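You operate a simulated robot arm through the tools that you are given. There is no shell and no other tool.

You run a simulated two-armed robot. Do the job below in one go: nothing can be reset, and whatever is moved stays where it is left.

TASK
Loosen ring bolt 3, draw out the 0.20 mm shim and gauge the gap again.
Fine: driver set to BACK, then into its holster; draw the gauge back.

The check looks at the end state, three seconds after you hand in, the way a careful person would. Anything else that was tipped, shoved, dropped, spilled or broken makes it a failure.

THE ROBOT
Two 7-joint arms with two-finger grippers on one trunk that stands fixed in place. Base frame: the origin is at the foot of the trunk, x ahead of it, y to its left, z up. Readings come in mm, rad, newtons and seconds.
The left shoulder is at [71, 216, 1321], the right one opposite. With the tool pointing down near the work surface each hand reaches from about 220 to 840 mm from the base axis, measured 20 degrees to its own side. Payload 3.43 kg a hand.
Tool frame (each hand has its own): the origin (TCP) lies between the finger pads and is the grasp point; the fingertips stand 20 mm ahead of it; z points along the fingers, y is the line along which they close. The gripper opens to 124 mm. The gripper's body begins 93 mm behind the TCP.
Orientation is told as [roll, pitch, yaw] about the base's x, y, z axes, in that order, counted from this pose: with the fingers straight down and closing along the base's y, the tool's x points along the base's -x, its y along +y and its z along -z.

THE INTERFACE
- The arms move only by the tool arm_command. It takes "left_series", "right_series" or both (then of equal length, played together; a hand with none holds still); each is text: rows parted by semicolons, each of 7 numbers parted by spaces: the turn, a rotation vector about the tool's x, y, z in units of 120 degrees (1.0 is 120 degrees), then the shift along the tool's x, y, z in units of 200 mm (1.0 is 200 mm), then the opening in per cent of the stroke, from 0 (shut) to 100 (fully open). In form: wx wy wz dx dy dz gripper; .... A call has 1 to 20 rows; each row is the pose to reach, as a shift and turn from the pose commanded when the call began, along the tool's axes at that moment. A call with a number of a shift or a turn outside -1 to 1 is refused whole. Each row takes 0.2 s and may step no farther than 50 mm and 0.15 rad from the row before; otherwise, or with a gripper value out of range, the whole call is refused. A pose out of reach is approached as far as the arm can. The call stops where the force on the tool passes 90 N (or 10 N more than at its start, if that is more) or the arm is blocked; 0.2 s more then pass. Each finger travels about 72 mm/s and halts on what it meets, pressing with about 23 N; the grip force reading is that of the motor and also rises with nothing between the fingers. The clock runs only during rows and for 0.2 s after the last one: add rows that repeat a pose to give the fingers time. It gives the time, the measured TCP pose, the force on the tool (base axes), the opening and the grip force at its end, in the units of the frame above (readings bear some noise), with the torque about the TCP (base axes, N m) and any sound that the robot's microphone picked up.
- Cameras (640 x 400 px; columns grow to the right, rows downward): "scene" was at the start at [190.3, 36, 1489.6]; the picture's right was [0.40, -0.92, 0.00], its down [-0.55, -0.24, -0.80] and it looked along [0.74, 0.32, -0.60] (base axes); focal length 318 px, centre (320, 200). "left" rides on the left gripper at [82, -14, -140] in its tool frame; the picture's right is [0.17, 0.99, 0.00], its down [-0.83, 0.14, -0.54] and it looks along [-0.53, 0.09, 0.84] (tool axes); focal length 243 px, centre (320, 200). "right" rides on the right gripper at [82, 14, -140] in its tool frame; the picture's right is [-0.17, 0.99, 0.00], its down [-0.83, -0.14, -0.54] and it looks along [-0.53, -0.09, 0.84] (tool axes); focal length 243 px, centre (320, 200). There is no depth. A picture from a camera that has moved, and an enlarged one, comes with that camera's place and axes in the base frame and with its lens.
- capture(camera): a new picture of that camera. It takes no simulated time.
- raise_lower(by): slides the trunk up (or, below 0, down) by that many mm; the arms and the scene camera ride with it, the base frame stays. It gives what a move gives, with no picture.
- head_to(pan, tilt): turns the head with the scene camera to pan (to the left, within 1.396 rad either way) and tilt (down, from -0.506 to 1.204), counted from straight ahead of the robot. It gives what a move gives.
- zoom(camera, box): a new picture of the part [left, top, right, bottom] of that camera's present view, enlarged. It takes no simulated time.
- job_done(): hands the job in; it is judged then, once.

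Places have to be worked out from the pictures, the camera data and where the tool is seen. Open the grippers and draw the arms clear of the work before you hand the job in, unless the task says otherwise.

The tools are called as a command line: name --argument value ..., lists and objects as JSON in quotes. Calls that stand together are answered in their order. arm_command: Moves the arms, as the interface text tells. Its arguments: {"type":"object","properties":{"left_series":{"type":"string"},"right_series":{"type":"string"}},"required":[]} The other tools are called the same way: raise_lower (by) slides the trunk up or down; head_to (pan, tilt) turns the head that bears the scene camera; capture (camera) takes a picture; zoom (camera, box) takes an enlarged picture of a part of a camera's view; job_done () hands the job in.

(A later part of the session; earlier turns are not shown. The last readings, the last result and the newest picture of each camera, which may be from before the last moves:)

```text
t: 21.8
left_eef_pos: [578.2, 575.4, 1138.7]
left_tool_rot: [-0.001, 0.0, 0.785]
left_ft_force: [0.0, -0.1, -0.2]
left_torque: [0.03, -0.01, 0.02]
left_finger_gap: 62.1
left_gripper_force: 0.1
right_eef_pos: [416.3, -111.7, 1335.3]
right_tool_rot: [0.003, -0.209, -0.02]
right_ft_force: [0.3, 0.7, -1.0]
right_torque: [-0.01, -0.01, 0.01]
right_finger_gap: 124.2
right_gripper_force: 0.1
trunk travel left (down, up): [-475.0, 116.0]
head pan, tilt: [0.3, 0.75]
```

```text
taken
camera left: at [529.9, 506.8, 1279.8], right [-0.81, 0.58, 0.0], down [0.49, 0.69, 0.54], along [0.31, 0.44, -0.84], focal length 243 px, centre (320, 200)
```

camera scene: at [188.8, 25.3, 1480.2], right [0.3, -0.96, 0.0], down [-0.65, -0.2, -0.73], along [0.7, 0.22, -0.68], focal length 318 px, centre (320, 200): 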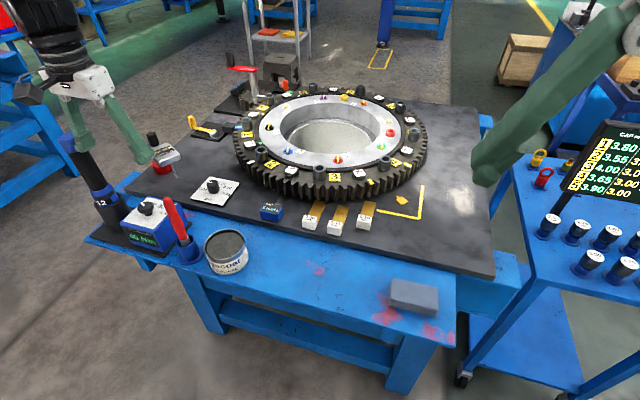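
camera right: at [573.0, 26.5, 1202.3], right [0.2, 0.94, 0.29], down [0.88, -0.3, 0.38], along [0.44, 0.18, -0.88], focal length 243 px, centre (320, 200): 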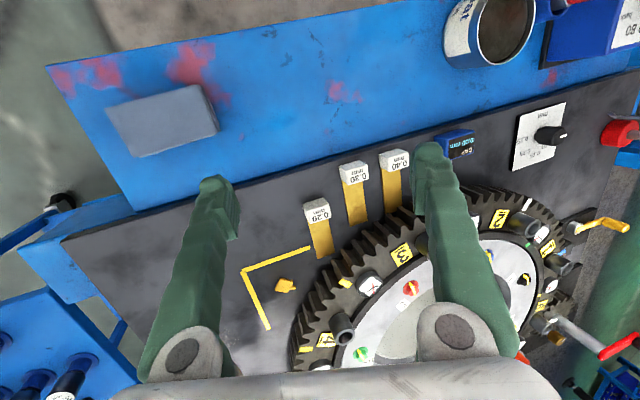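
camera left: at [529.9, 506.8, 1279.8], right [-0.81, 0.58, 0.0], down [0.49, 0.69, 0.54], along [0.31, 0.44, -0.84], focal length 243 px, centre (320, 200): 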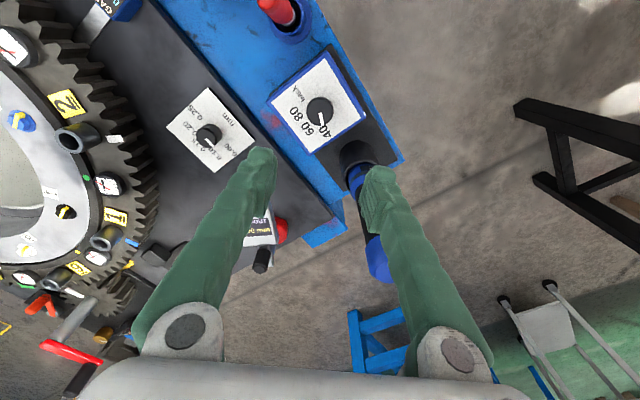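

The pose is now (578,575,1139) at 45°. I'll centre over the knob axis (572,565) and descend to z≈1000, leaving the tips about 15 mm above the cap, and check.

arm_command --left_series "0 0 0 0.0587 -0.0148 0 50; 0 0 0 0.0587 -0.0148 0.2 50; 0 0 0 0.0587 -0.0148 0.4 50; 0 0 0 0.0587 -0.0148 0.6 50; 0 0 0 0.0587 -0.0148 0.69 50; 0 0 0 0.0587 -0.0148 0.69 50"

capture --camera "left"

zoom --camera "scene" --box '[80, 130, 220, 260]'

```text
t: 23.2
left_eef_pos: [572.0, 564.5, 1003.2]
left_tool_rot: [0.001, -0.001, 0.786]
left_ft_force: [-0.4, 0.8, 0.3]
left_torque: [-0.02, 0.0, -0.01]
left_finger_gap: 62.1
left_gripper_force: 0.0
right_eef_pos: [415.8, -111.7, 1336.0]
right_tool_rot: [0.004, -0.209, -0.02]
right_ft_force: [-0.1, 0.0, 0.1]
right_torque: [0.04, 0.01, 0.01]
right_finger_gap: 124.0
right_gripper_force: 0.1
trunk travel left (down, up): [-475.0, 116.0]
head pan, tilt: [0.3, 0.75]
```

```text
taken
camera left: at [524.2, 494.4, 1142.8], right [-0.81, 0.58, 0.0], down [0.49, 0.69, 0.54], along [0.31, 0.44, -0.84], focal length 243 px, centre (320, 200)
```

left: 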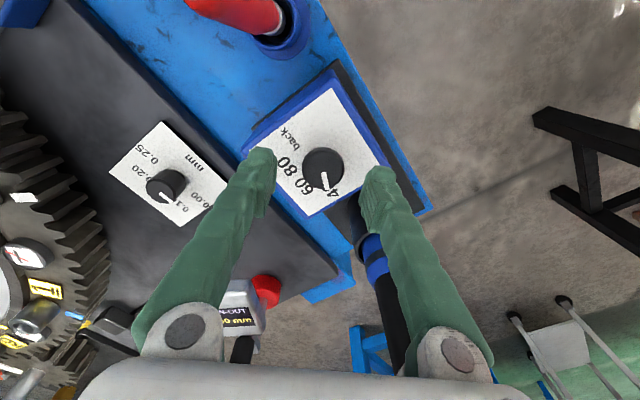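

```text
3.08 times, centred on (150, 195) of scene
camera zoom: at [189.3, 25.4, 1480.1], right [0.3, -0.96, 0.0], down [-0.65, -0.2, -0.73], along [0.7, 0.22, -0.68], focal length 979 px, centre (843, 215)
```

zoom: 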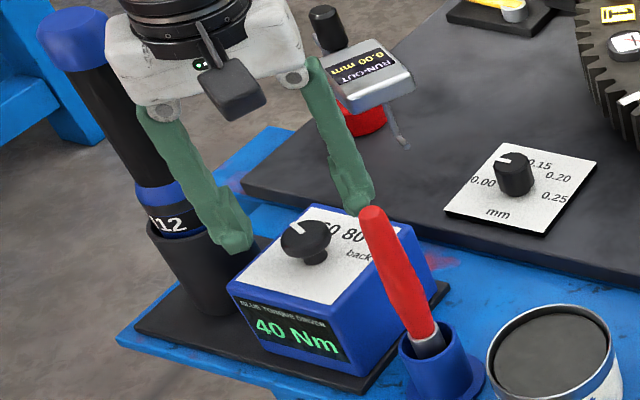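

The cap sits centred between the fingertips. I'll descend to z≈966 (tips ~5 mm above the panel) and close on the cap.

arm_command --left_series "0 0 0 0 0 0.1 50; 0 0 0 0 0 0.18 50; 0 0 0 0 0 0.18 50; 0 0 0 0 0 0.18 20; 0 0 0 0 0 0.18 15; 0 0 0 0 0 0.18 15"

zoom --camera "scene" --box '[110, 170, 200, 260]'

```text
t: 24.6
left_eef_pos: [569.9, 564.2, 966.4]
left_tool_rot: [0.002, 0.0, 0.788]
left_ft_force: [-5.0, 5.7, 0.1]
left_torque: [0.15, 0.08, 0.02]
left_finger_gap: 26.9
left_gripper_force: 44.7
right_eef_pos: [415.6, -111.9, 1335.0]
right_tool_rot: [0.004, -0.211, -0.02]
right_ft_force: [-0.6, -0.2, -0.1]
right_torque: [0.0, -0.01, -0.02]
right_finger_gap: 124.1
right_gripper_force: 0.1
trunk travel left (down, up): [-475.0, 116.0]
head pan, tilt: [0.3, 0.75]
```

```text
4.44 times, centred on (155, 215) of scene
camera zoom: at [188.6, 26.4, 1480.1], right [0.3, -0.96, 0.0], down [-0.65, -0.2, -0.73], along [0.7, 0.22, -0.68], focal length 1414 px, centre (1053, 133)
```

zoom: 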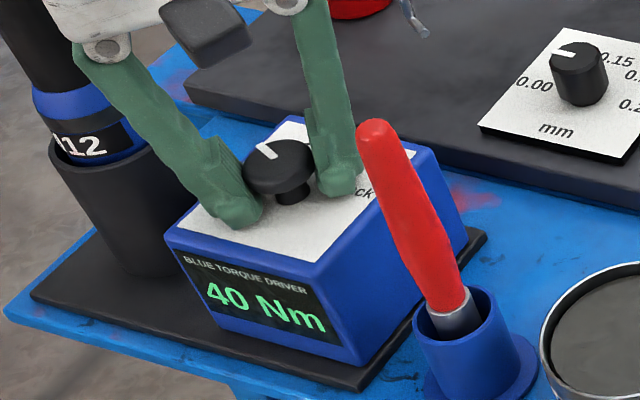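

The cap is gripped (gap 26.9 mm, only ~8 N side load). Now I turn it 90° clockwise.

arm_command --left_series "0 0 0.0625 0 0 0 15; 0 0 0.125 0 0 0 15; 0 0 0.1875 0 0 0 15; 0 0 0.25 0 0 0 15; 0 0 0.3125 0 0 0 15; 0 0 0.375 0 0 0 15; 0 0 0.4375 0 0 0 15; 0 0 0.5 0 0 0 15; 0 0 0.5625 0 0 0 15; 0 0 0.625 0 0 0 15; 0 0 0.6875 0 0 0 15; 0 0 0.75 0 0 0 15; 0 0 0.75 0 0 0 15"

zoom --camera "scene" --box '[110, 170, 200, 260]'

capture --camera "left"

```text
t: 27.4
left_eef_pos: [570.0, 565.7, 964.7]
left_tool_rot: [0.001, 0.001, -0.786]
left_ft_force: [-8.2, 2.1, 7.9]
left_torque: [0.02, 0.04, -0.01]
left_finger_gap: 26.7
left_gripper_force: 44.8
right_eef_pos: [414.5, -112.6, 1334.7]
right_tool_rot: [0.004, -0.212, -0.021]
right_ft_force: [0.7, -0.1, 0.0]
right_torque: [0.02, 0.03, -0.01]
right_finger_gap: 123.9
right_gripper_force: 0.0
trunk travel left (down, up): [-475.0, 116.0]
head pan, tilt: [0.3, 0.75]
```

```text
4.44 times, centred on (155, 215) of scene
camera zoom: at [187.7, 25.3, 1480.3], right [0.3, -0.96, 0.0], down [-0.65, -0.2, -0.73], along [0.7, 0.22, -0.68], focal length 1414 px, centre (1053, 133)
```

zoom: 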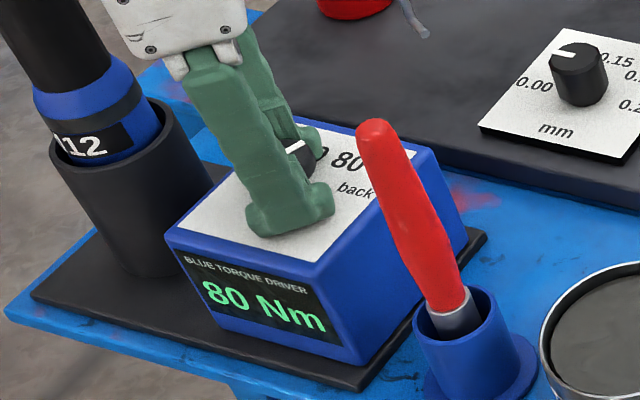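

```text
taken
camera left: at [502.7, 612.3, 1105.8], right [0.58, 0.81, 0.0], down [0.68, -0.49, 0.54], along [0.44, -0.31, -0.84], focal length 243 px, centre (320, 200)
```

left: 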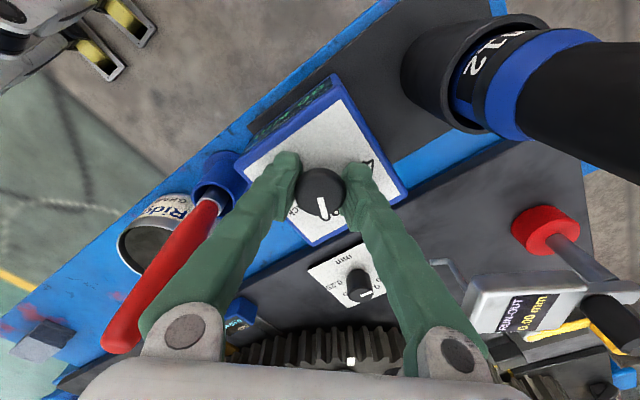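

The display now shows 80 Nm. I'll release, rotate the open hand back 45°, and regrip for the last stop.

arm_command --left_series "0 0 0 0 0 0 50; 0 0 0 0 0 0 50; 0 0 -0.0625 0 0 0 50; 0 0 -0.125 0 0 0 50; 0 0 -0.1875 0 0 0 50; 0 0 -0.25 0 0 0 50; 0 0 -0.3125 0 0 0 50; 0 0 -0.375 0 0 0 50; 0 0 -0.375 0 0 0 50; 0 0 -0.375 0 0 0 20; 0 0 -0.375 0 0 0 15; 0 0 -0.375 0 0 0 15"

zoom --camera "scene" --box '[110, 170, 200, 260]'

```text
t: 30.0
left_eef_pos: [572.6, 564.8, 964.9]
left_tool_rot: [-0.001, 0.004, 0.0]
left_ft_force: [0.2, -3.6, -4.9]
left_torque: [0.0, -0.22, 0.02]
left_finger_gap: 26.7
left_gripper_force: 45.1
right_eef_pos: [416.9, -111.9, 1334.8]
right_tool_rot: [0.004, -0.209, -0.019]
right_ft_force: [-1.1, 0.8, 0.4]
right_torque: [0.03, 0.0, -0.02]
right_finger_gap: 124.2
right_gripper_force: 0.1
trunk travel left (down, up): [-475.0, 116.0]
head pan, tilt: [0.3, 0.75]
```

```text
4.44 times, centred on (155, 215) of scene
camera zoom: at [190.0, 25.4, 1479.9], right [0.3, -0.96, 0.0], down [-0.65, -0.2, -0.73], along [0.7, 0.22, -0.68], focal length 1414 px, centre (1053, 133)
```

zoom: 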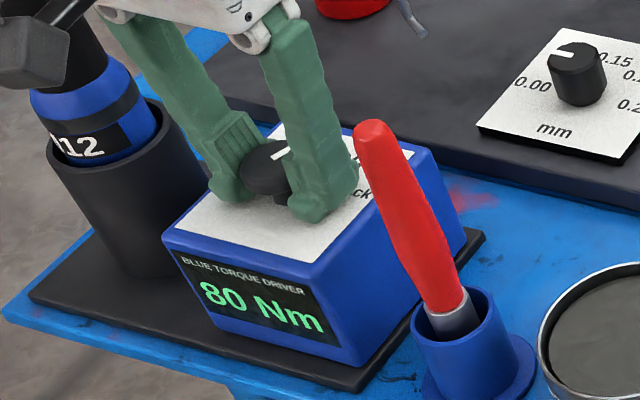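

The cap is regripped at yaw 0 and the display still shows 80 Nm. I'll turn another 45° clockwise to BACK.

arm_command --left_series "0 0 0.0625 0 0 0 15; 0 0 0.125 0 0 0 15; 0 0 0.1875 0 0 0 15; 0 0 0.25 0 0 0 15; 0 0 0.3125 0 0 0 15; 0 0 0.375 0 0 0 15; 0 0 0.375 0 0 0 15"

zoom --camera "scene" --box '[110, 170, 200, 260]'

capture --camera "left"

```text
t: 31.6
left_eef_pos: [570.1, 563.6, 965.3]
left_tool_rot: [-0.004, 0.003, -0.787]
left_ft_force: [-3.5, -17.9, -15.9]
left_torque: [-0.26, -0.18, 0.23]
left_finger_gap: 26.6
left_gripper_force: 45.5
right_eef_pos: [417.8, -113.3, 1333.9]
right_tool_rot: [0.005, -0.21, -0.022]
right_ft_force: [0.2, -0.1, 0.3]
right_torque: [0.0, 0.03, 0.01]
right_finger_gap: 124.1
right_gripper_force: 0.0
trunk travel left (down, up): [-475.0, 116.0]
head pan, tilt: [0.3, 0.75]
```

```text
4.44 times, centred on (155, 215) of scene
camera zoom: at [190.5, 24.4, 1479.8], right [0.3, -0.96, 0.0], down [-0.65, -0.2, -0.73], along [0.7, 0.22, -0.68], focal length 1414 px, centre (1053, 133)
```

zoom: 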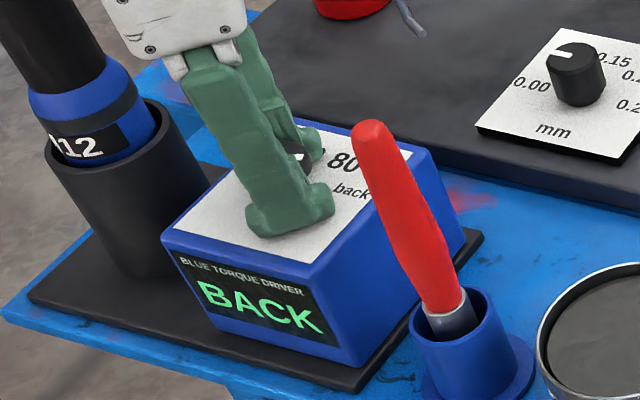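

```text
taken
camera left: at [504.5, 611.3, 1105.6], right [0.58, 0.81, 0.0], down [0.69, -0.49, 0.54], along [0.44, -0.31, -0.84], focal length 243 px, centre (320, 200)
```

left: 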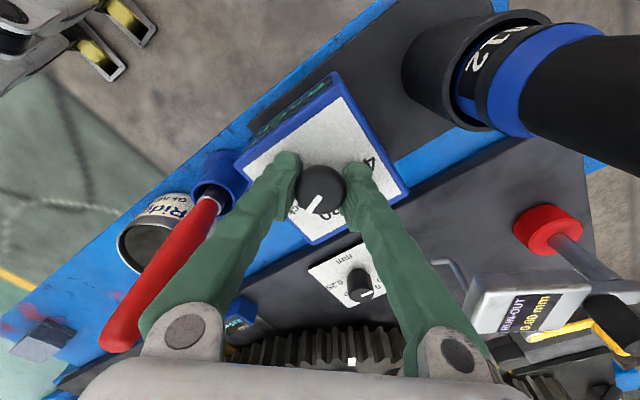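

The display reads BACK. I'll open the fingers, rise straight up to z≈1140 and check that the pointer sits on "back".

arm_command --left_series "0 0 0 0 0 0 50; 0 0 0 0 0 0 50; 0 0 0 0 0 -0.1 50; 0 0 0 0 0 -0.3 50; 0 0 0 0 0 -0.5 50; 0 0 0 0 0 -0.7 50; 0 0 0 0 0 -0.88 50; 0 0 0 0 0 -0.88 50"

capture --camera "left"

zoom --camera "scene" --box '[80, 130, 220, 260]'

```text
t: 33.4
left_eef_pos: [569.7, 567.8, 1137.8]
left_tool_rot: [-0.001, 0.0, -0.786]
left_ft_force: [-0.4, -0.2, 0.0]
left_torque: [0.01, 0.02, -0.04]
left_finger_gap: 61.9
left_gripper_force: 0.1
right_eef_pos: [417.4, -112.0, 1334.4]
right_tool_rot: [0.003, -0.21, -0.021]
right_ft_force: [0.1, 0.2, 0.2]
right_torque: [0.01, 0.03, 0.04]
right_finger_gap: 124.2
right_gripper_force: 0.0
trunk travel left (down, up): [-475.0, 116.0]
head pan, tilt: [0.3, 0.75]
```

```text
taken
camera left: at [502.8, 614.7, 1279.0], right [0.58, 0.81, 0.0], down [0.69, -0.49, 0.54], along [0.44, -0.31, -0.84], focal length 243 px, centre (320, 200)
```

left: 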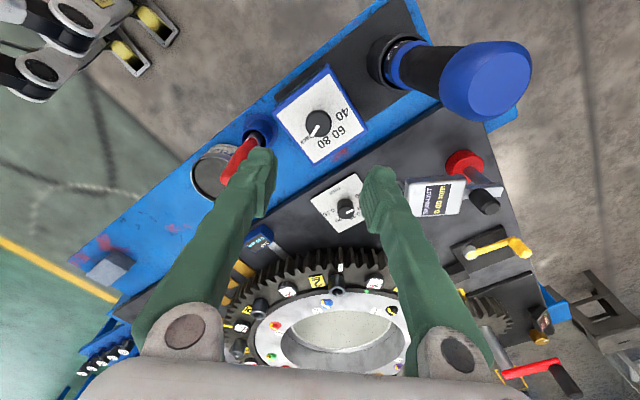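

```text
3.08 times, centred on (150, 195) of scene
camera zoom: at [190.1, 26.1, 1479.9], right [0.3, -0.96, 0.0], down [-0.65, -0.2, -0.73], along [0.7, 0.22, -0.68], focal length 979 px, centre (843, 215)
```

zoom: 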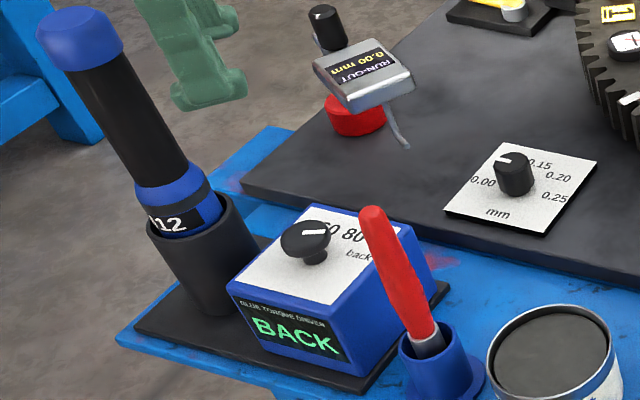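

The box has not shifted. I'll verify the pointer from above.

zoom --camera "left" --box '[270, 70, 370, 165]'

zoom --camera "left" --box '[350, 20, 550, 140]'

```text
4.21 times, centred on (320, 118) of left
camera zoom: at [502.8, 614.7, 1279.0], right [0.58, 0.81, 0.0], down [0.69, -0.49, 0.54], along [0.44, -0.31, -0.84], focal length 1022 px, centre (320, 547)
```

zoom: 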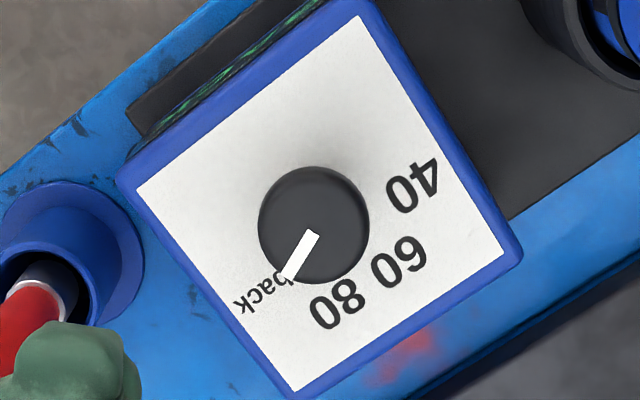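

```text
3.20 times, centred on (450, 80) of left
camera zoom: at [502.8, 614.7, 1279.0], right [0.58, 0.81, 0.0], down [0.69, -0.49, 0.54], along [0.44, -0.31, -0.84], focal length 776 px, centre (-96, 584)
```

zoom: 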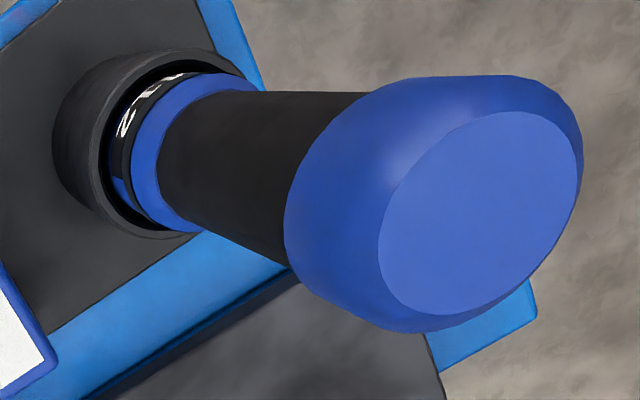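

The pointer is on "back". Next I'll take the driver with the hand pitched 45° forward (fingers forward-down, closing along y), which gives the reach needed for bolt 3. First I'll back away and square the yaw.

arm_command --left_series "0 0 -0.0625 0.12 -0.04 -0.02 50; 0 0 -0.125 0.23 -0.08 -0.04 50; 0 0 -0.1875 0.34 -0.12 -0.06 50; 0 0 -0.25 0.45 -0.15 -0.08 50; 0 0 -0.3125 0.55 -0.18 -0.1 50; 0 0 -0.375 0.6365 -0.212 -0.1 50; 0 0 -0.375 0.6365 -0.212 -0.1 50"

arm_command --left_series "0 -0.0625 0 0 0 0 60; 0 -0.125 0 0 0 0 70; 0 -0.1875 0 0 0 0 70; 0 -0.25 0 0 0 0 70; 0 -0.3125 0 0 0 0 70; 0 -0.375 0 0 0 0 70; 0 -0.375 0 0 0 0 70"

capture --camera "left"

capture --camera "scene"

```text
t: 35.0
left_eef_pos: [450.6, 625.3, 1159.7]
left_tool_rot: [-0.003, -0.001, 0.002]
left_ft_force: [-0.3, 0.0, 0.7]
left_torque: [0.02, 0.01, -0.02]
left_finger_gap: 62.2
left_gripper_force: 0.1
right_eef_pos: [417.1, -112.5, 1334.5]
right_tool_rot: [0.004, -0.21, -0.021]
right_ft_force: [-0.7, 0.4, 0.5]
right_torque: [-0.01, 0.04, -0.01]
right_finger_gap: 124.0
right_gripper_force: 0.1
trunk travel left (down, up): [-475.0, 116.0]
head pan, tilt: [0.3, 0.75]
```

```text
t: 36.6
left_eef_pos: [450.4, 624.9, 1160.5]
left_tool_rot: [0.001, -0.787, 0.0]
left_ft_force: [-0.3, 0.3, 0.3]
left_torque: [0.03, 0.01, -0.04]
left_finger_gap: 87.0
left_gripper_force: 0.0
right_eef_pos: [418.0, -112.4, 1334.4]
right_tool_rot: [0.005, -0.211, -0.019]
right_ft_force: [-0.5, 0.1, -0.4]
right_torque: [0.03, 0.0, 0.02]
right_finger_gap: 124.0
right_gripper_force: 0.1
trunk travel left (down, up): [-475.0, 116.0]
head pan, tilt: [0.3, 0.75]
```

```text
taken
camera left: at [294.3, 609.7, 1201.8], right [-0.12, 0.99, -0.12], down [0.21, 0.14, 0.97], along [0.97, 0.09, -0.22], focal length 243 px, centre (320, 200)
```

left: 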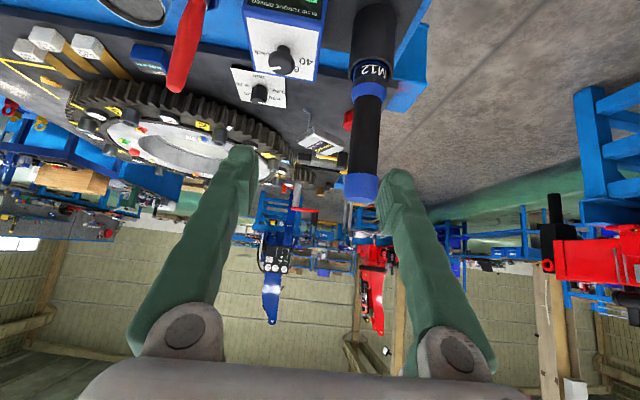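

```text
taken
camera scene: at [189.9, 24.9, 1480.0], right [0.3, -0.96, 0.0], down [-0.65, -0.2, -0.73], along [0.7, 0.22, -0.68], focal length 318 px, centre (320, 200)
```

scene: 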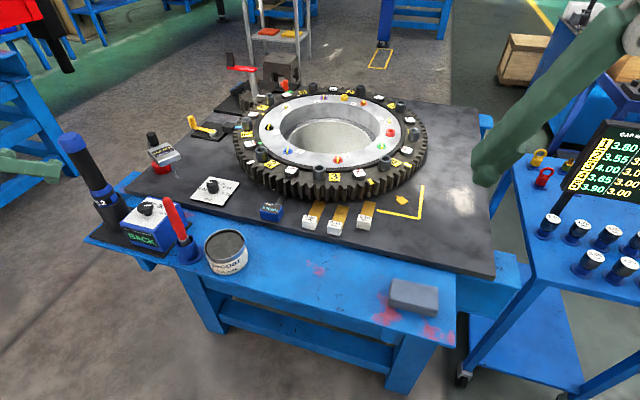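

Squared and pitched: the wrist camera sees the driver upright (inverted picture). I'll zoom to fix its axis and diameter.

zoom --camera "left" --box '[300, 0, 440, 210]'

zoom --camera "scene" --box '[50, 120, 150, 240]'

```text
1.90 times, centred on (370, 105) of left
camera zoom: at [294.3, 609.7, 1201.8], right [-0.12, 0.99, -0.12], down [0.21, 0.14, 0.97], along [0.97, 0.09, -0.22], focal length 462 px, centre (225, 381)
```

zoom: 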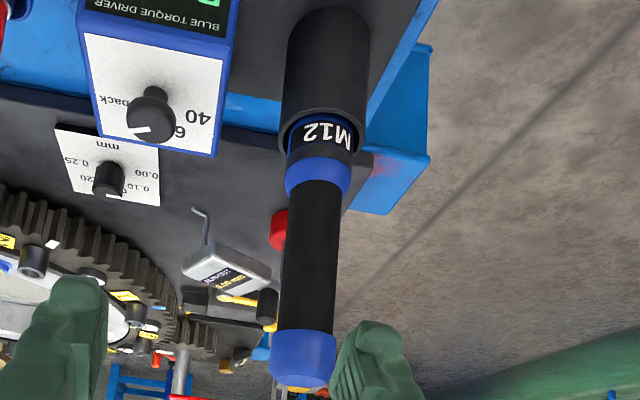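

```text
3.33 times, centred on (100, 180) of scene
camera zoom: at [189.9, 24.9, 1480.0], right [0.3, -0.96, 0.0], down [-0.65, -0.2, -0.73], along [0.7, 0.22, -0.68], focal length 1060 px, centre (1053, 267)
```

zoom: 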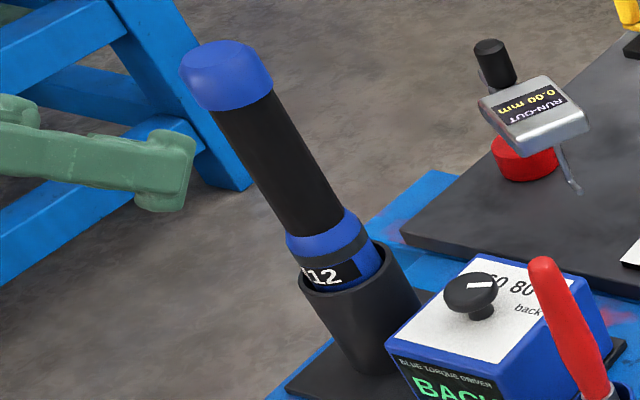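

The driver axis is at about (575,685), grip diameter ≈39 mm, top z≈1128. I'll go to a pre-grasp point in front of it at z≈1060 and advance part-way.

arm_command --left_series "0 0 0 0.118 0.1 0.118 70; 0 0 0 0.236 0.2 0.236 70; 0 0 0 0.3535 0.3 0.3535 70; 0 0 0 0.23 0.3 0.477 70; 0 0 0 0.107 0.3 0.6 70; 0 0 0 0.107 0.3 0.6 70"

capture --camera "left"

zoom --camera "scene" --box '[20, 100, 200, 260]'

```text
t: 38.0
left_eef_pos: [520.7, 685.7, 1062.9]
left_tool_rot: [-0.001, -0.785, -0.001]
left_ft_force: [0.2, -0.1, 0.3]
left_torque: [-0.02, 0.01, -0.01]
left_finger_gap: 86.7
left_gripper_force: 0.1
right_eef_pos: [415.1, -112.1, 1335.4]
right_tool_rot: [0.002, -0.209, -0.022]
right_ft_force: [-0.2, -0.4, 0.6]
right_torque: [-0.02, -0.01, 0.03]
right_finger_gap: 124.0
right_gripper_force: 0.1
trunk travel left (down, up): [-475.0, 116.0]
head pan, tilt: [0.3, 0.75]
```

```text
taken
camera left: at [364.6, 671.3, 1104.3], right [-0.12, 0.99, -0.12], down [0.21, 0.14, 0.97], along [0.97, 0.09, -0.22], focal length 243 px, centre (320, 200)
```

left: 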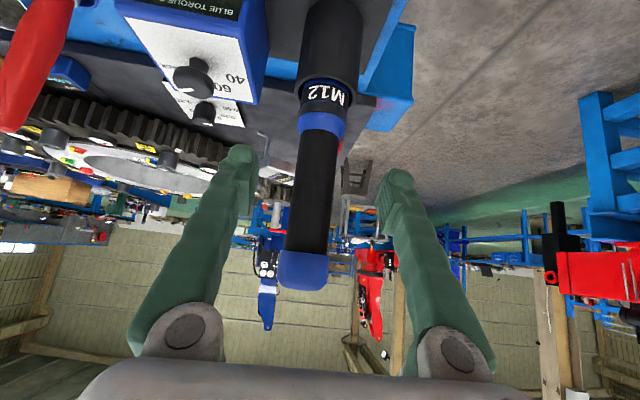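

```text
2.50 times, centred on (110, 180) of scene
camera zoom: at [188.2, 25.5, 1480.2], right [0.3, -0.96, 0.0], down [-0.65, -0.2, -0.73], along [0.7, 0.22, -0.68], focal length 795 px, centre (845, 250)
```

zoom: 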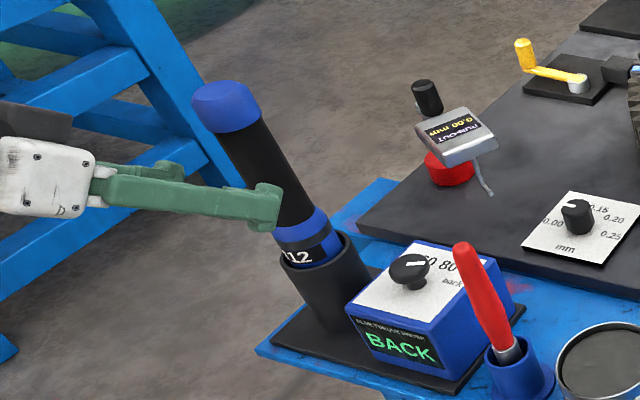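

The driver is centred between the fingers. I'll advance the last 54 mm and close on the grip.

arm_command --left_series "0 0 0 -0.1 0 0.1 70; 0 0 0 -0.19 0 0.19 70; 0 0 0 -0.19 0 0.19 70; 0 0 0 -0.19 0 0.19 40; 0 0 0 -0.19 0 0.19 20; 0 0 0 -0.19 0 0.19 10; 0 0 0 -0.19 0 0.19 10"

capture --camera "left"

zoom --camera "scene" --box '[20, 100, 200, 260]'

```text
t: 39.6
left_eef_pos: [574.9, 686.0, 1061.0]
left_tool_rot: [-0.002, -0.785, 0.0]
left_ft_force: [0.9, 0.3, 0.3]
left_torque: [-0.02, -0.03, 0.03]
left_finger_gap: 35.0
left_gripper_force: 23.2
right_eef_pos: [416.6, -112.4, 1334.0]
right_tool_rot: [0.003, -0.209, -0.021]
right_ft_force: [0.5, 0.2, 0.0]
right_torque: [0.01, 0.01, 0.01]
right_finger_gap: 123.9
right_gripper_force: 0.1
trunk travel left (down, up): [-475.0, 116.0]
head pan, tilt: [0.3, 0.75]
```

```text
taken
camera left: at [419.5, 670.0, 1102.9], right [-0.12, 0.99, -0.12], down [0.21, 0.14, 0.97], along [0.97, 0.09, -0.22], focal length 243 px, centre (320, 200)
```

left: 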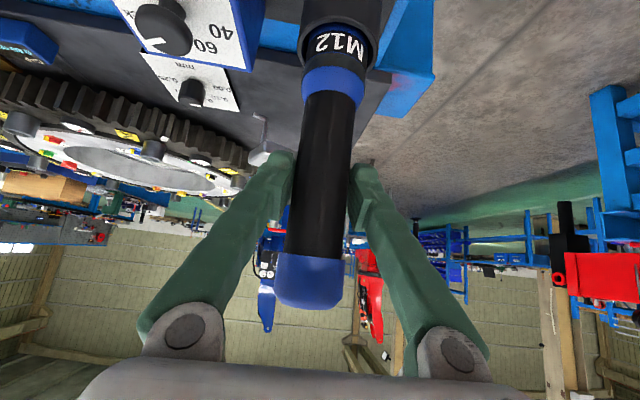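

```text
2.50 times, centred on (110, 180) of scene
camera zoom: at [189.8, 25.7, 1480.0], right [0.3, -0.96, 0.0], down [-0.65, -0.2, -0.73], along [0.7, 0.22, -0.68], focal length 795 px, centre (845, 250)
```

zoom: 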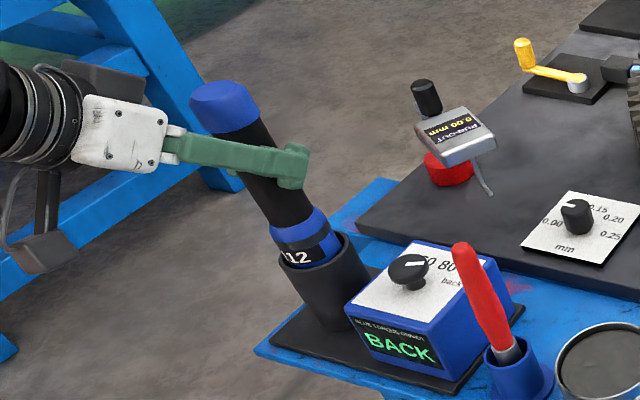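

The driver is gripped (gap 35 mm). I'll tighten the command, lift a little and watch the load.

arm_command --left_series "0 0 0 0 0 0 0; 0 0 0 0 0 0 0; 0 0 0 -0.035 0 -0.035 0; 0 0 0 -0.0707 0 -0.0707 0; 0 0 0 -0.106 0 -0.106 0; 0 0 0 -0.106 0 -0.106 0"

zoom --camera "scene" --box '[20, 80, 200, 240]'

```text
t: 41.0
left_eef_pos: [575.2, 685.8, 1089.7]
left_tool_rot: [-0.002, -0.784, 0.001]
left_ft_force: [0.4, 0.0, -8.5]
left_torque: [0.02, -0.01, -0.02]
left_finger_gap: 35.0
left_gripper_force: 22.8
right_eef_pos: [417.2, -111.9, 1335.1]
right_tool_rot: [0.004, -0.209, -0.022]
right_ft_force: [0.0, -0.2, -0.1]
right_torque: [0.0, -0.03, -0.01]
right_finger_gap: 124.2
right_gripper_force: 0.1
trunk travel left (down, up): [-475.0, 116.0]
head pan, tilt: [0.3, 0.75]
```

```text
2.50 times, centred on (110, 160) of scene
camera zoom: at [190.5, 26.8, 1479.8], right [0.3, -0.96, 0.0], down [-0.65, -0.2, -0.73], along [0.7, 0.22, -0.68], focal length 795 px, centre (845, 300)
```

zoom: 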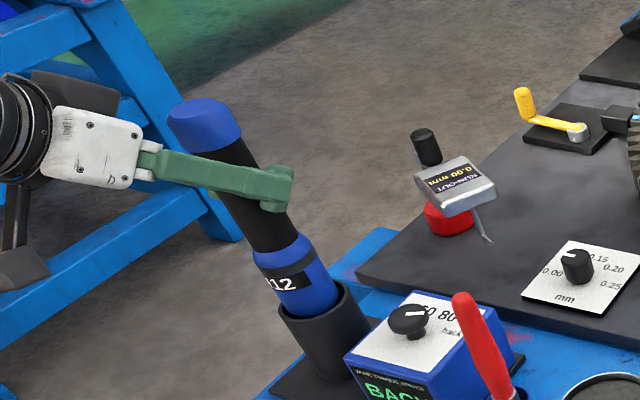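

The driver came up cleanly (8.5 N, no tilt). I'll continue lifting to z≈1260 to clear everything and then look at its lower end.

arm_command --left_series "0 0 0 -0.1 0 -0.1 0; 0 0 0 -0.2 0 -0.2 0; 0 0 0 -0.3 0 -0.3 0; 0 0 0 -0.4 0 -0.4 0; 0 0 0 -0.5 0 -0.5 0; 0 0 0 -0.6 0 -0.6 0; 0 0 0 -0.6 0 -0.6 0"

capture --camera "scene"

capture --camera "left"

```text
t: 42.6
left_eef_pos: [571.7, 686.9, 1261.0]
left_tool_rot: [-0.001, -0.785, 0.002]
left_ft_force: [-0.6, -0.1, -8.7]
left_torque: [0.0, -0.01, 0.01]
left_finger_gap: 34.7
left_gripper_force: 23.1
right_eef_pos: [419.2, -111.9, 1334.3]
right_tool_rot: [0.004, -0.209, -0.023]
right_ft_force: [-0.7, 0.8, -1.0]
right_torque: [0.0, 0.0, -0.01]
right_finger_gap: 123.9
right_gripper_force: 0.1
trunk travel left (down, up): [-475.0, 116.0]
head pan, tilt: [0.3, 0.75]
```

```text
taken
camera scene: at [190.4, 26.7, 1479.8], right [0.3, -0.96, 0.0], down [-0.65, -0.2, -0.73], along [0.7, 0.22, -0.68], focal length 318 px, centre (320, 200)
```

scene: 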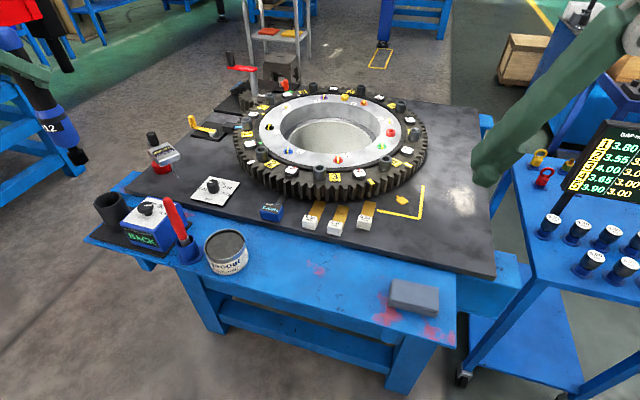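

```text
taken
camera left: at [415.7, 671.5, 1303.4], right [-0.12, 0.99, -0.12], down [0.21, 0.14, 0.97], along [0.97, 0.09, -0.22], focal length 243 px, centre (320, 200)
```

left: 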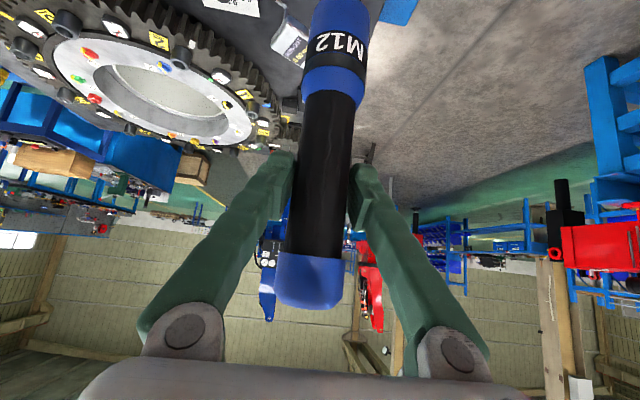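

The driver is clear of its holster. I'll zoom in on its tip to see its socket and length.

zoom --camera "scene" --box '[20, 80, 120, 180]'

zoom --camera "scene" --box '[290, 130, 390, 200]'

```text
4.00 times, centred on (70, 130) of scene
camera zoom: at [190.4, 26.7, 1479.8], right [0.3, -0.96, 0.0], down [-0.65, -0.2, -0.73], along [0.7, 0.22, -0.68], focal length 1273 px, centre (1320, 480)
```

zoom: 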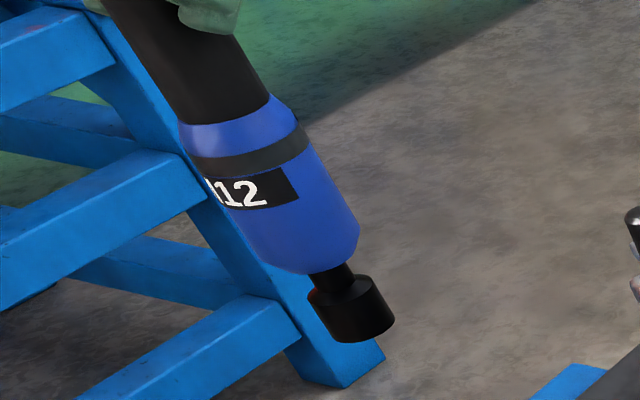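

```text
5.71 times, centred on (340, 165) of scene
camera zoom: at [190.4, 26.7, 1479.8], right [0.3, -0.96, 0.0], down [-0.65, -0.2, -0.73], along [0.7, 0.22, -0.68], focal length 1818 px, centre (206, 400)
```

zoom: 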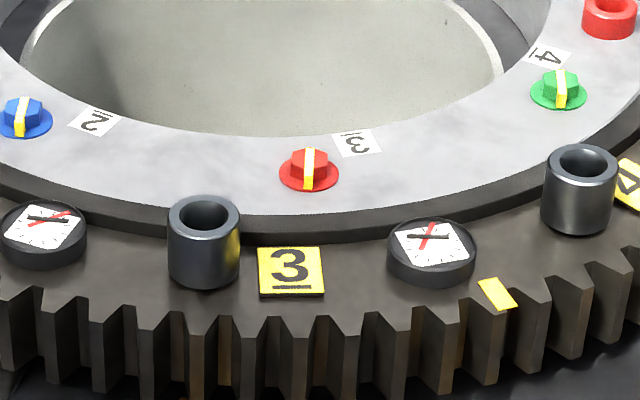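

The socket's lower face is about 188 mm below the TCP and the collar starts ~41 mm above that. Bolt 3 is re-measured at (912,196.5,955). I'll carry the driver toward it at z≈1261 in short stages.

arm_command --left_series "0 0 0 -0.086 -0.175 0.086 0; 0 0 0 -0.172 -0.35 0.172 0; 0 0 0 -0.258 -0.525 0.258 0; 0 0 0 -0.344 -0.7 0.344 0; 0 0 0 -0.43 -0.875 0.43 0; 0 0 0 -0.43 -0.875 0.43 0"

arm_command --left_series "0 0 0 -0.086 -0.175 0.086 0; 0 0 0 -0.172 -0.35 0.172 0; 0 0 0 -0.258 -0.525 0.258 0; 0 0 0 -0.344 -0.7 0.344 0; 0 0 0 -0.43 -0.875 0.43 0; 0 0 0 -0.43 -0.875 0.43 0"

capture --camera "scene"

```text
t: 44.0
left_eef_pos: [693.4, 512.0, 1256.7]
left_tool_rot: [-0.004, -0.786, 0.002]
left_ft_force: [-0.5, 0.4, -7.9]
left_torque: [-0.03, -0.03, -0.03]
left_finger_gap: 34.8
left_gripper_force: 22.7
right_eef_pos: [416.8, -110.2, 1335.3]
right_tool_rot: [0.004, -0.21, -0.022]
right_ft_force: [-0.1, -0.2, 0.4]
right_torque: [-0.02, 0.0, -0.01]
right_finger_gap: 124.0
right_gripper_force: 0.1
trunk travel left (down, up): [-475.0, 116.0]
head pan, tilt: [0.3, 0.75]
```

```text
t: 45.4
left_eef_pos: [818.9, 337.1, 1259.6]
left_tool_rot: [-0.002, -0.785, 0.002]
left_ft_force: [0.0, 0.5, -9.2]
left_torque: [-0.01, 0.01, -0.03]
left_finger_gap: 34.9
left_gripper_force: 23.6
right_eef_pos: [416.3, -110.1, 1335.0]
right_tool_rot: [0.004, -0.208, -0.021]
right_ft_force: [-0.3, 0.2, 0.7]
right_torque: [-0.01, -0.01, -0.01]
right_finger_gap: 123.9
right_gripper_force: 0.0
trunk travel left (down, up): [-475.0, 116.0]
head pan, tilt: [0.3, 0.75]
```

```text
taken
camera scene: at [189.7, 27.3, 1480.0], right [0.3, -0.96, 0.0], down [-0.65, -0.2, -0.73], along [0.7, 0.22, -0.68], focal length 318 px, centre (320, 200)
```

scene: 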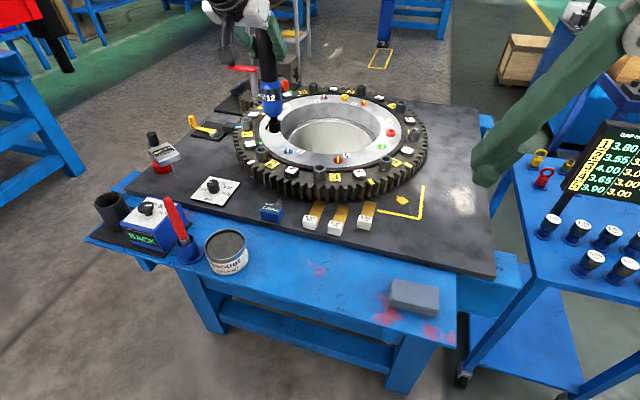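

Reach is fine so far at (819,337). I'll carry on to directly above bolt 3.

arm_command --left_series "0 0 0 -0.083 -0.176 0.083 0; 0 0 0 -0.166 -0.352 0.166 0; 0 0 0 -0.248 -0.528 0.248 0; 0 0 0 -0.331 -0.703 0.331 0; 0 0 0 -0.331 -0.703 0.331 0"

capture --camera "scene"

capture --camera "left"

zoom --camera "scene" --box '[290, 70, 400, 190]'

```text
t: 46.6
left_eef_pos: [833.4, 309.6, 1261.0]
left_tool_rot: [0.0, -0.786, 0.0]
left_ft_force: [-1.5, 0.3, -9.2]
left_torque: [0.01, 0.01, 0.03]
left_finger_gap: 34.2
left_gripper_force: 23.2
left hand out of reach, approached as far as the arm can: row 1, 2, 3, 4, 5
right_eef_pos: [415.2, -112.4, 1335.7]
right_tool_rot: [0.004, -0.212, -0.022]
right_ft_force: [-0.7, -0.3, 0.6]
right_torque: [0.01, 0.0, 0.01]
right_finger_gap: 123.7
right_gripper_force: 0.1
trunk travel left (down, up): [-475.0, 116.0]
head pan, tilt: [0.3, 0.75]
```

```text
taken
camera scene: at [188.9, 24.9, 1480.1], right [0.3, -0.96, 0.0], down [-0.65, -0.2, -0.73], along [0.7, 0.22, -0.68], focal length 318 px, centre (320, 200)
```

scene: 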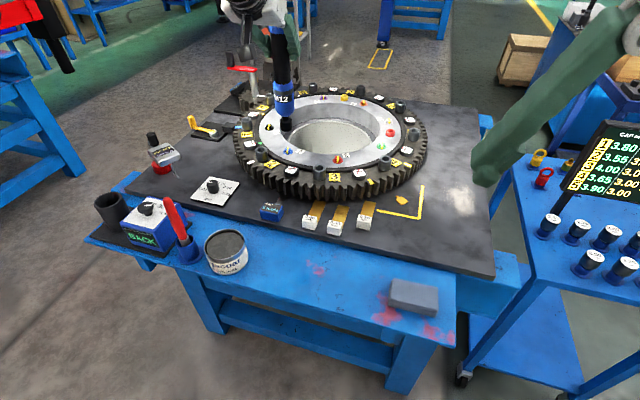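

```text
taken
camera left: at [677.7, 294.5, 1302.2], right [-0.12, 0.99, -0.12], down [0.21, 0.14, 0.97], along [0.97, 0.09, -0.22], focal length 243 px, centre (320, 200)
```

left: 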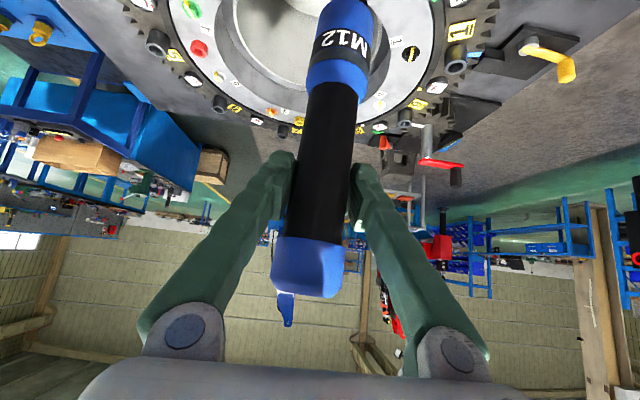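

```text
3.33 times, centred on (345, 130) of scene
camera zoom: at [188.9, 24.9, 1480.1], right [0.3, -0.96, 0.0], down [-0.65, -0.2, -0.73], along [0.7, 0.22, -0.68], focal length 1060 px, centre (237, 433)
```

zoom: 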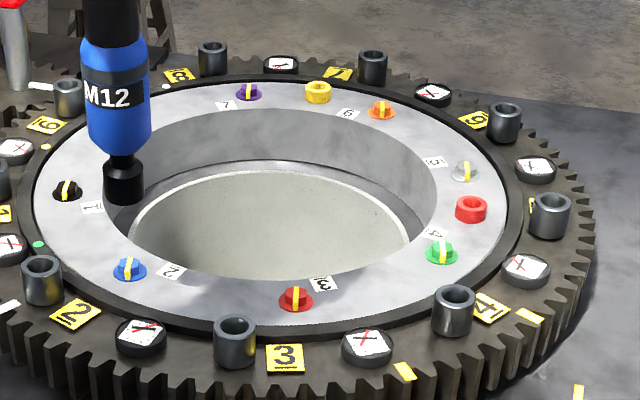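

At z≈1261 with this pitch the arm runs out of reach at (833,310), since the wrist is above the shoulder there. Lower heights should reach further, so I'll try descending to z≈1195 (socket ~1007, above the tubes) while moving toward bolt 3.

arm_command --left_series "0 0 0 0.04 0 0.1 0; 0 0 0 0.117 0 0.2335 0; 0 0 0 0.117 0 0.2335 0"

```text
t: 47.4
left_eef_pos: [849.8, 309.5, 1208.2]
left_tool_rot: [0.0, -0.785, 0.001]
left_ft_force: [0.9, -0.1, -8.5]
left_torque: [-0.01, 0.04, 0.01]
left_finger_gap: 33.8
left_gripper_force: 23.4
right_eef_pos: [416.7, -112.9, 1334.5]
right_tool_rot: [0.004, -0.209, -0.021]
right_ft_force: [-0.3, -0.8, 0.5]
right_torque: [0.02, -0.03, -0.01]
right_finger_gap: 123.7
right_gripper_force: 0.0
trunk travel left (down, up): [-475.0, 116.0]
head pan, tilt: [0.3, 0.75]
```

It reached (850,310,1208) without trouble. Now I'll step sideways toward y≈196 and a little forward.

arm_command --left_series "0 0 0 -0.03 -0.2 0.03 0; 0 0 0 -0.06 -0.4 0.06 0; 0 0 0 -0.09 -0.565 0.09 0; 0 0 0 -0.09 -0.565 0.09 0"

zoom --camera "scene" --box '[260, 60, 400, 190]'

capture --camera "left"

```text
t: 48.4
left_eef_pos: [848.7, 308.5, 1208.1]
left_tool_rot: [-0.001, -0.783, 0.001]
left_ft_force: [-0.1, -0.2, -9.7]
left_torque: [-0.02, -0.02, 0.01]
left_finger_gap: 34.1
left_gripper_force: 23.1
left hand out of reach, approached as far as the arm can: row 1, 2, 3, 4
right_eef_pos: [418.0, -110.6, 1334.3]
right_tool_rot: [0.003, -0.209, -0.02]
right_ft_force: [0.7, -0.3, -0.6]
right_torque: [-0.01, 0.03, -0.01]
right_finger_gap: 123.8
right_gripper_force: 0.2
trunk travel left (down, up): [-475.0, 116.0]
head pan, tilt: [0.3, 0.75]
```

```text
3.08 times, centred on (330, 125) of scene
camera zoom: at [190.7, 26.0, 1479.8], right [0.3, -0.96, 0.0], down [-0.65, -0.2, -0.73], along [0.7, 0.22, -0.68], focal length 979 px, centre (289, 431)
```

zoom: 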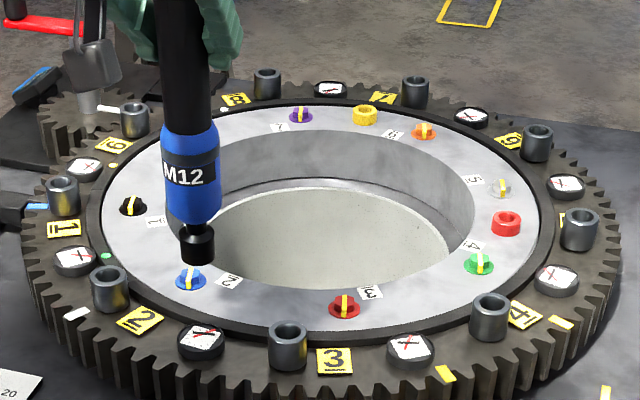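

```text
taken
camera left: at [693.3, 294.2, 1248.8], right [-0.12, 0.99, -0.12], down [0.21, 0.14, 0.97], along [0.97, 0.09, -0.22], focal length 243 px, centre (320, 200)
```

left: 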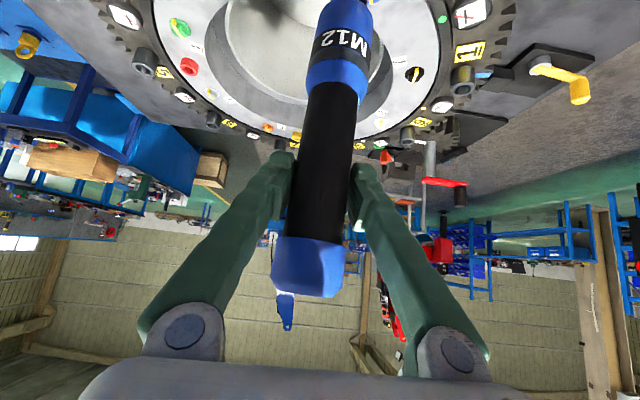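

The arm won't go to smaller y at yaw 0, so a joint limit is probably involved. I'll back off a little and try turning the hand about the vertical (yaw −20°, pointing inward), moving gently since the grip let the driver creep a few millimetres.

arm_command --left_series "0 0 0 0.08 0 -0.08 0; 0 0 0 0.16 0 -0.16 0; 0.041 0 0.041 0.16 0 -0.16 0; 0.082 0 0.082 0.16 0 -0.16 0; 0.118 0 0.118 0.16 0 -0.16 0; 0.118 0 0.118 0.16 0 -0.16 0"

```text
t: 49.8
left_eef_pos: [806.6, 315.9, 1206.8]
left_tool_rot: [0.0, -0.784, -0.35]
left_ft_force: [-0.6, -0.1, -8.6]
left_torque: [-0.02, 0.0, -0.02]
left_finger_gap: 33.8
left_gripper_force: 23.4
right_eef_pos: [416.7, -111.9, 1335.0]
right_tool_rot: [0.004, -0.21, -0.02]
right_ft_force: [-0.1, -0.7, -0.7]
right_torque: [-0.01, 0.04, -0.01]
right_finger_gap: 123.9
right_gripper_force: 0.1
trunk travel left (down, up): [-475.0, 116.0]
head pan, tilt: [0.3, 0.75]
```

Yaw −20° works. Now a gentle 100 mm move in −y.

arm_command --left_series "0 0 0 -0.03 -0.118 0.03 0; 0 0 0 -0.06 -0.235 0.06 0; 0 0 0 -0.09 -0.353 0.09 0; 0 0 0 -0.121 -0.47 0.121 0; 0 0 0 -0.121 -0.47 0.121 0"

```text
t: 51.0
left_eef_pos: [807.1, 219.3, 1206.8]
left_tool_rot: [-0.003, -0.784, -0.348]
left_ft_force: [-0.7, 0.5, -8.6]
left_torque: [-0.04, 0.01, -0.03]
left_finger_gap: 34.1
left_gripper_force: 23.3
right_eef_pos: [417.1, -110.9, 1335.1]
right_tool_rot: [0.004, -0.209, -0.019]
right_ft_force: [-0.8, 0.7, 0.4]
right_torque: [0.02, 0.0, 0.02]
right_finger_gap: 123.7
right_gripper_force: 0.1
trunk travel left (down, up): [-475.0, 116.0]
head pan, tilt: [0.3, 0.75]
```

That freed it: now at (807,219,1207). I'll continue forward toward (912,197).

arm_command --left_series "0 0 0 -0.075 0.015 0.075 0; 0 0 0 -0.15 0.03 0.15 0; 0 0 0 -0.225 0.045 0.225 0; 0 0 0 -0.3 0.06 0.3 0; 0 0 0 -0.375 0.076 0.375 0; 0 0 0 -0.375 0.076 0.375 0"

zoom --camera "scene" --box '[260, 60, 400, 190]'

capture --camera "left"

```text
t: 52.4
left_eef_pos: [823.9, 217.0, 1197.2]
left_tool_rot: [-0.001, -0.785, -0.349]
left_ft_force: [0.4, -0.8, -9.2]
left_torque: [-0.01, 0.01, 0.03]
left_finger_gap: 34.2
left_gripper_force: 23.0
left hand out of reach, approached as far as the arm can: row 1, 2, 3, 4, 5, 6
right_eef_pos: [415.9, -112.5, 1335.1]
right_tool_rot: [0.004, -0.21, -0.022]
right_ft_force: [-0.3, 0.1, 0.1]
right_torque: [0.0, -0.01, 0.01]
right_finger_gap: 124.3
right_gripper_force: 0.1
trunk travel left (down, up): [-475.0, 116.0]
head pan, tilt: [0.3, 0.75]
```

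```text
3.08 times, centred on (330, 125) of scene
camera zoom: at [190.5, 25.6, 1479.9], right [0.3, -0.96, 0.0], down [-0.65, -0.2, -0.73], along [0.7, 0.22, -0.68], focal length 979 px, centre (289, 431)
```

zoom: 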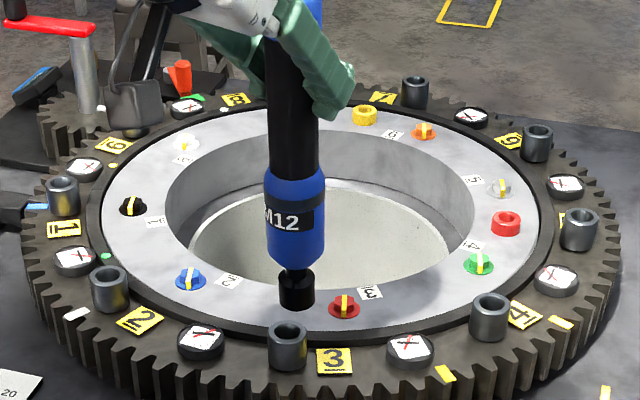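

```text
taken
camera left: at [672.3, 256.0, 1239.2], right [0.23, 0.97, -0.12], down [0.24, 0.06, 0.97], along [0.94, -0.25, -0.22], focal length 243 px, centre (320, 200)
```

left: 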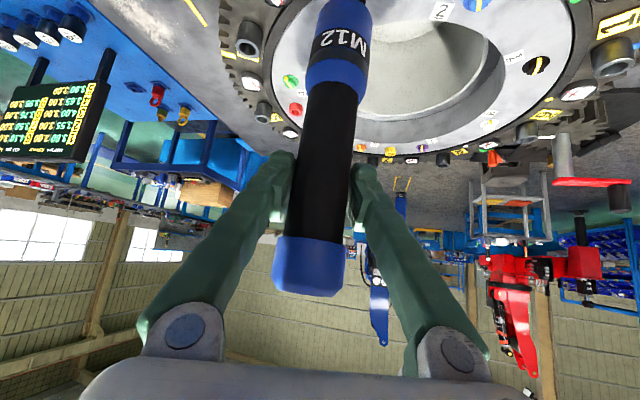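

At this pitch the arm tops out around x≈824, so the driver must be held with a more horizontal hand and the trunk lower. I'll carry the driver gently back to its holster to regrip: first back off and unwind the yaw.

arm_command --left_series "-0.02 0 -0.02 0.027 0.075 -0.062 0; -0.04 0 -0.04 0.053 0.15 -0.124 0; -0.06 0 -0.06 0.08 0.224 -0.186 0; -0.08 0 -0.08 0.107 0.3 -0.248 0; -0.1 0 -0.1 0.133 0.374 -0.31 0; -0.118 0 -0.118 0.16 0.4485 -0.372 0; -0.118 0 -0.118 0.16 0.4485 -0.372 0"

```text
t: 54.0
left_eef_pos: [787.7, 323.9, 1228.9]
left_tool_rot: [0.0, -0.782, 0.001]
left_ft_force: [0.2, 0.0, -8.5]
left_torque: [-0.03, 0.02, 0.0]
left_finger_gap: 34.0
left_gripper_force: 23.2
right_eef_pos: [417.3, -112.1, 1334.6]
right_tool_rot: [0.003, -0.21, -0.02]
right_ft_force: [0.2, -0.2, -0.5]
right_torque: [0.01, -0.01, -0.02]
right_finger_gap: 124.1
right_gripper_force: 0.0
trunk travel left (down, up): [-475.0, 116.0]
head pan, tilt: [0.3, 0.75]
```

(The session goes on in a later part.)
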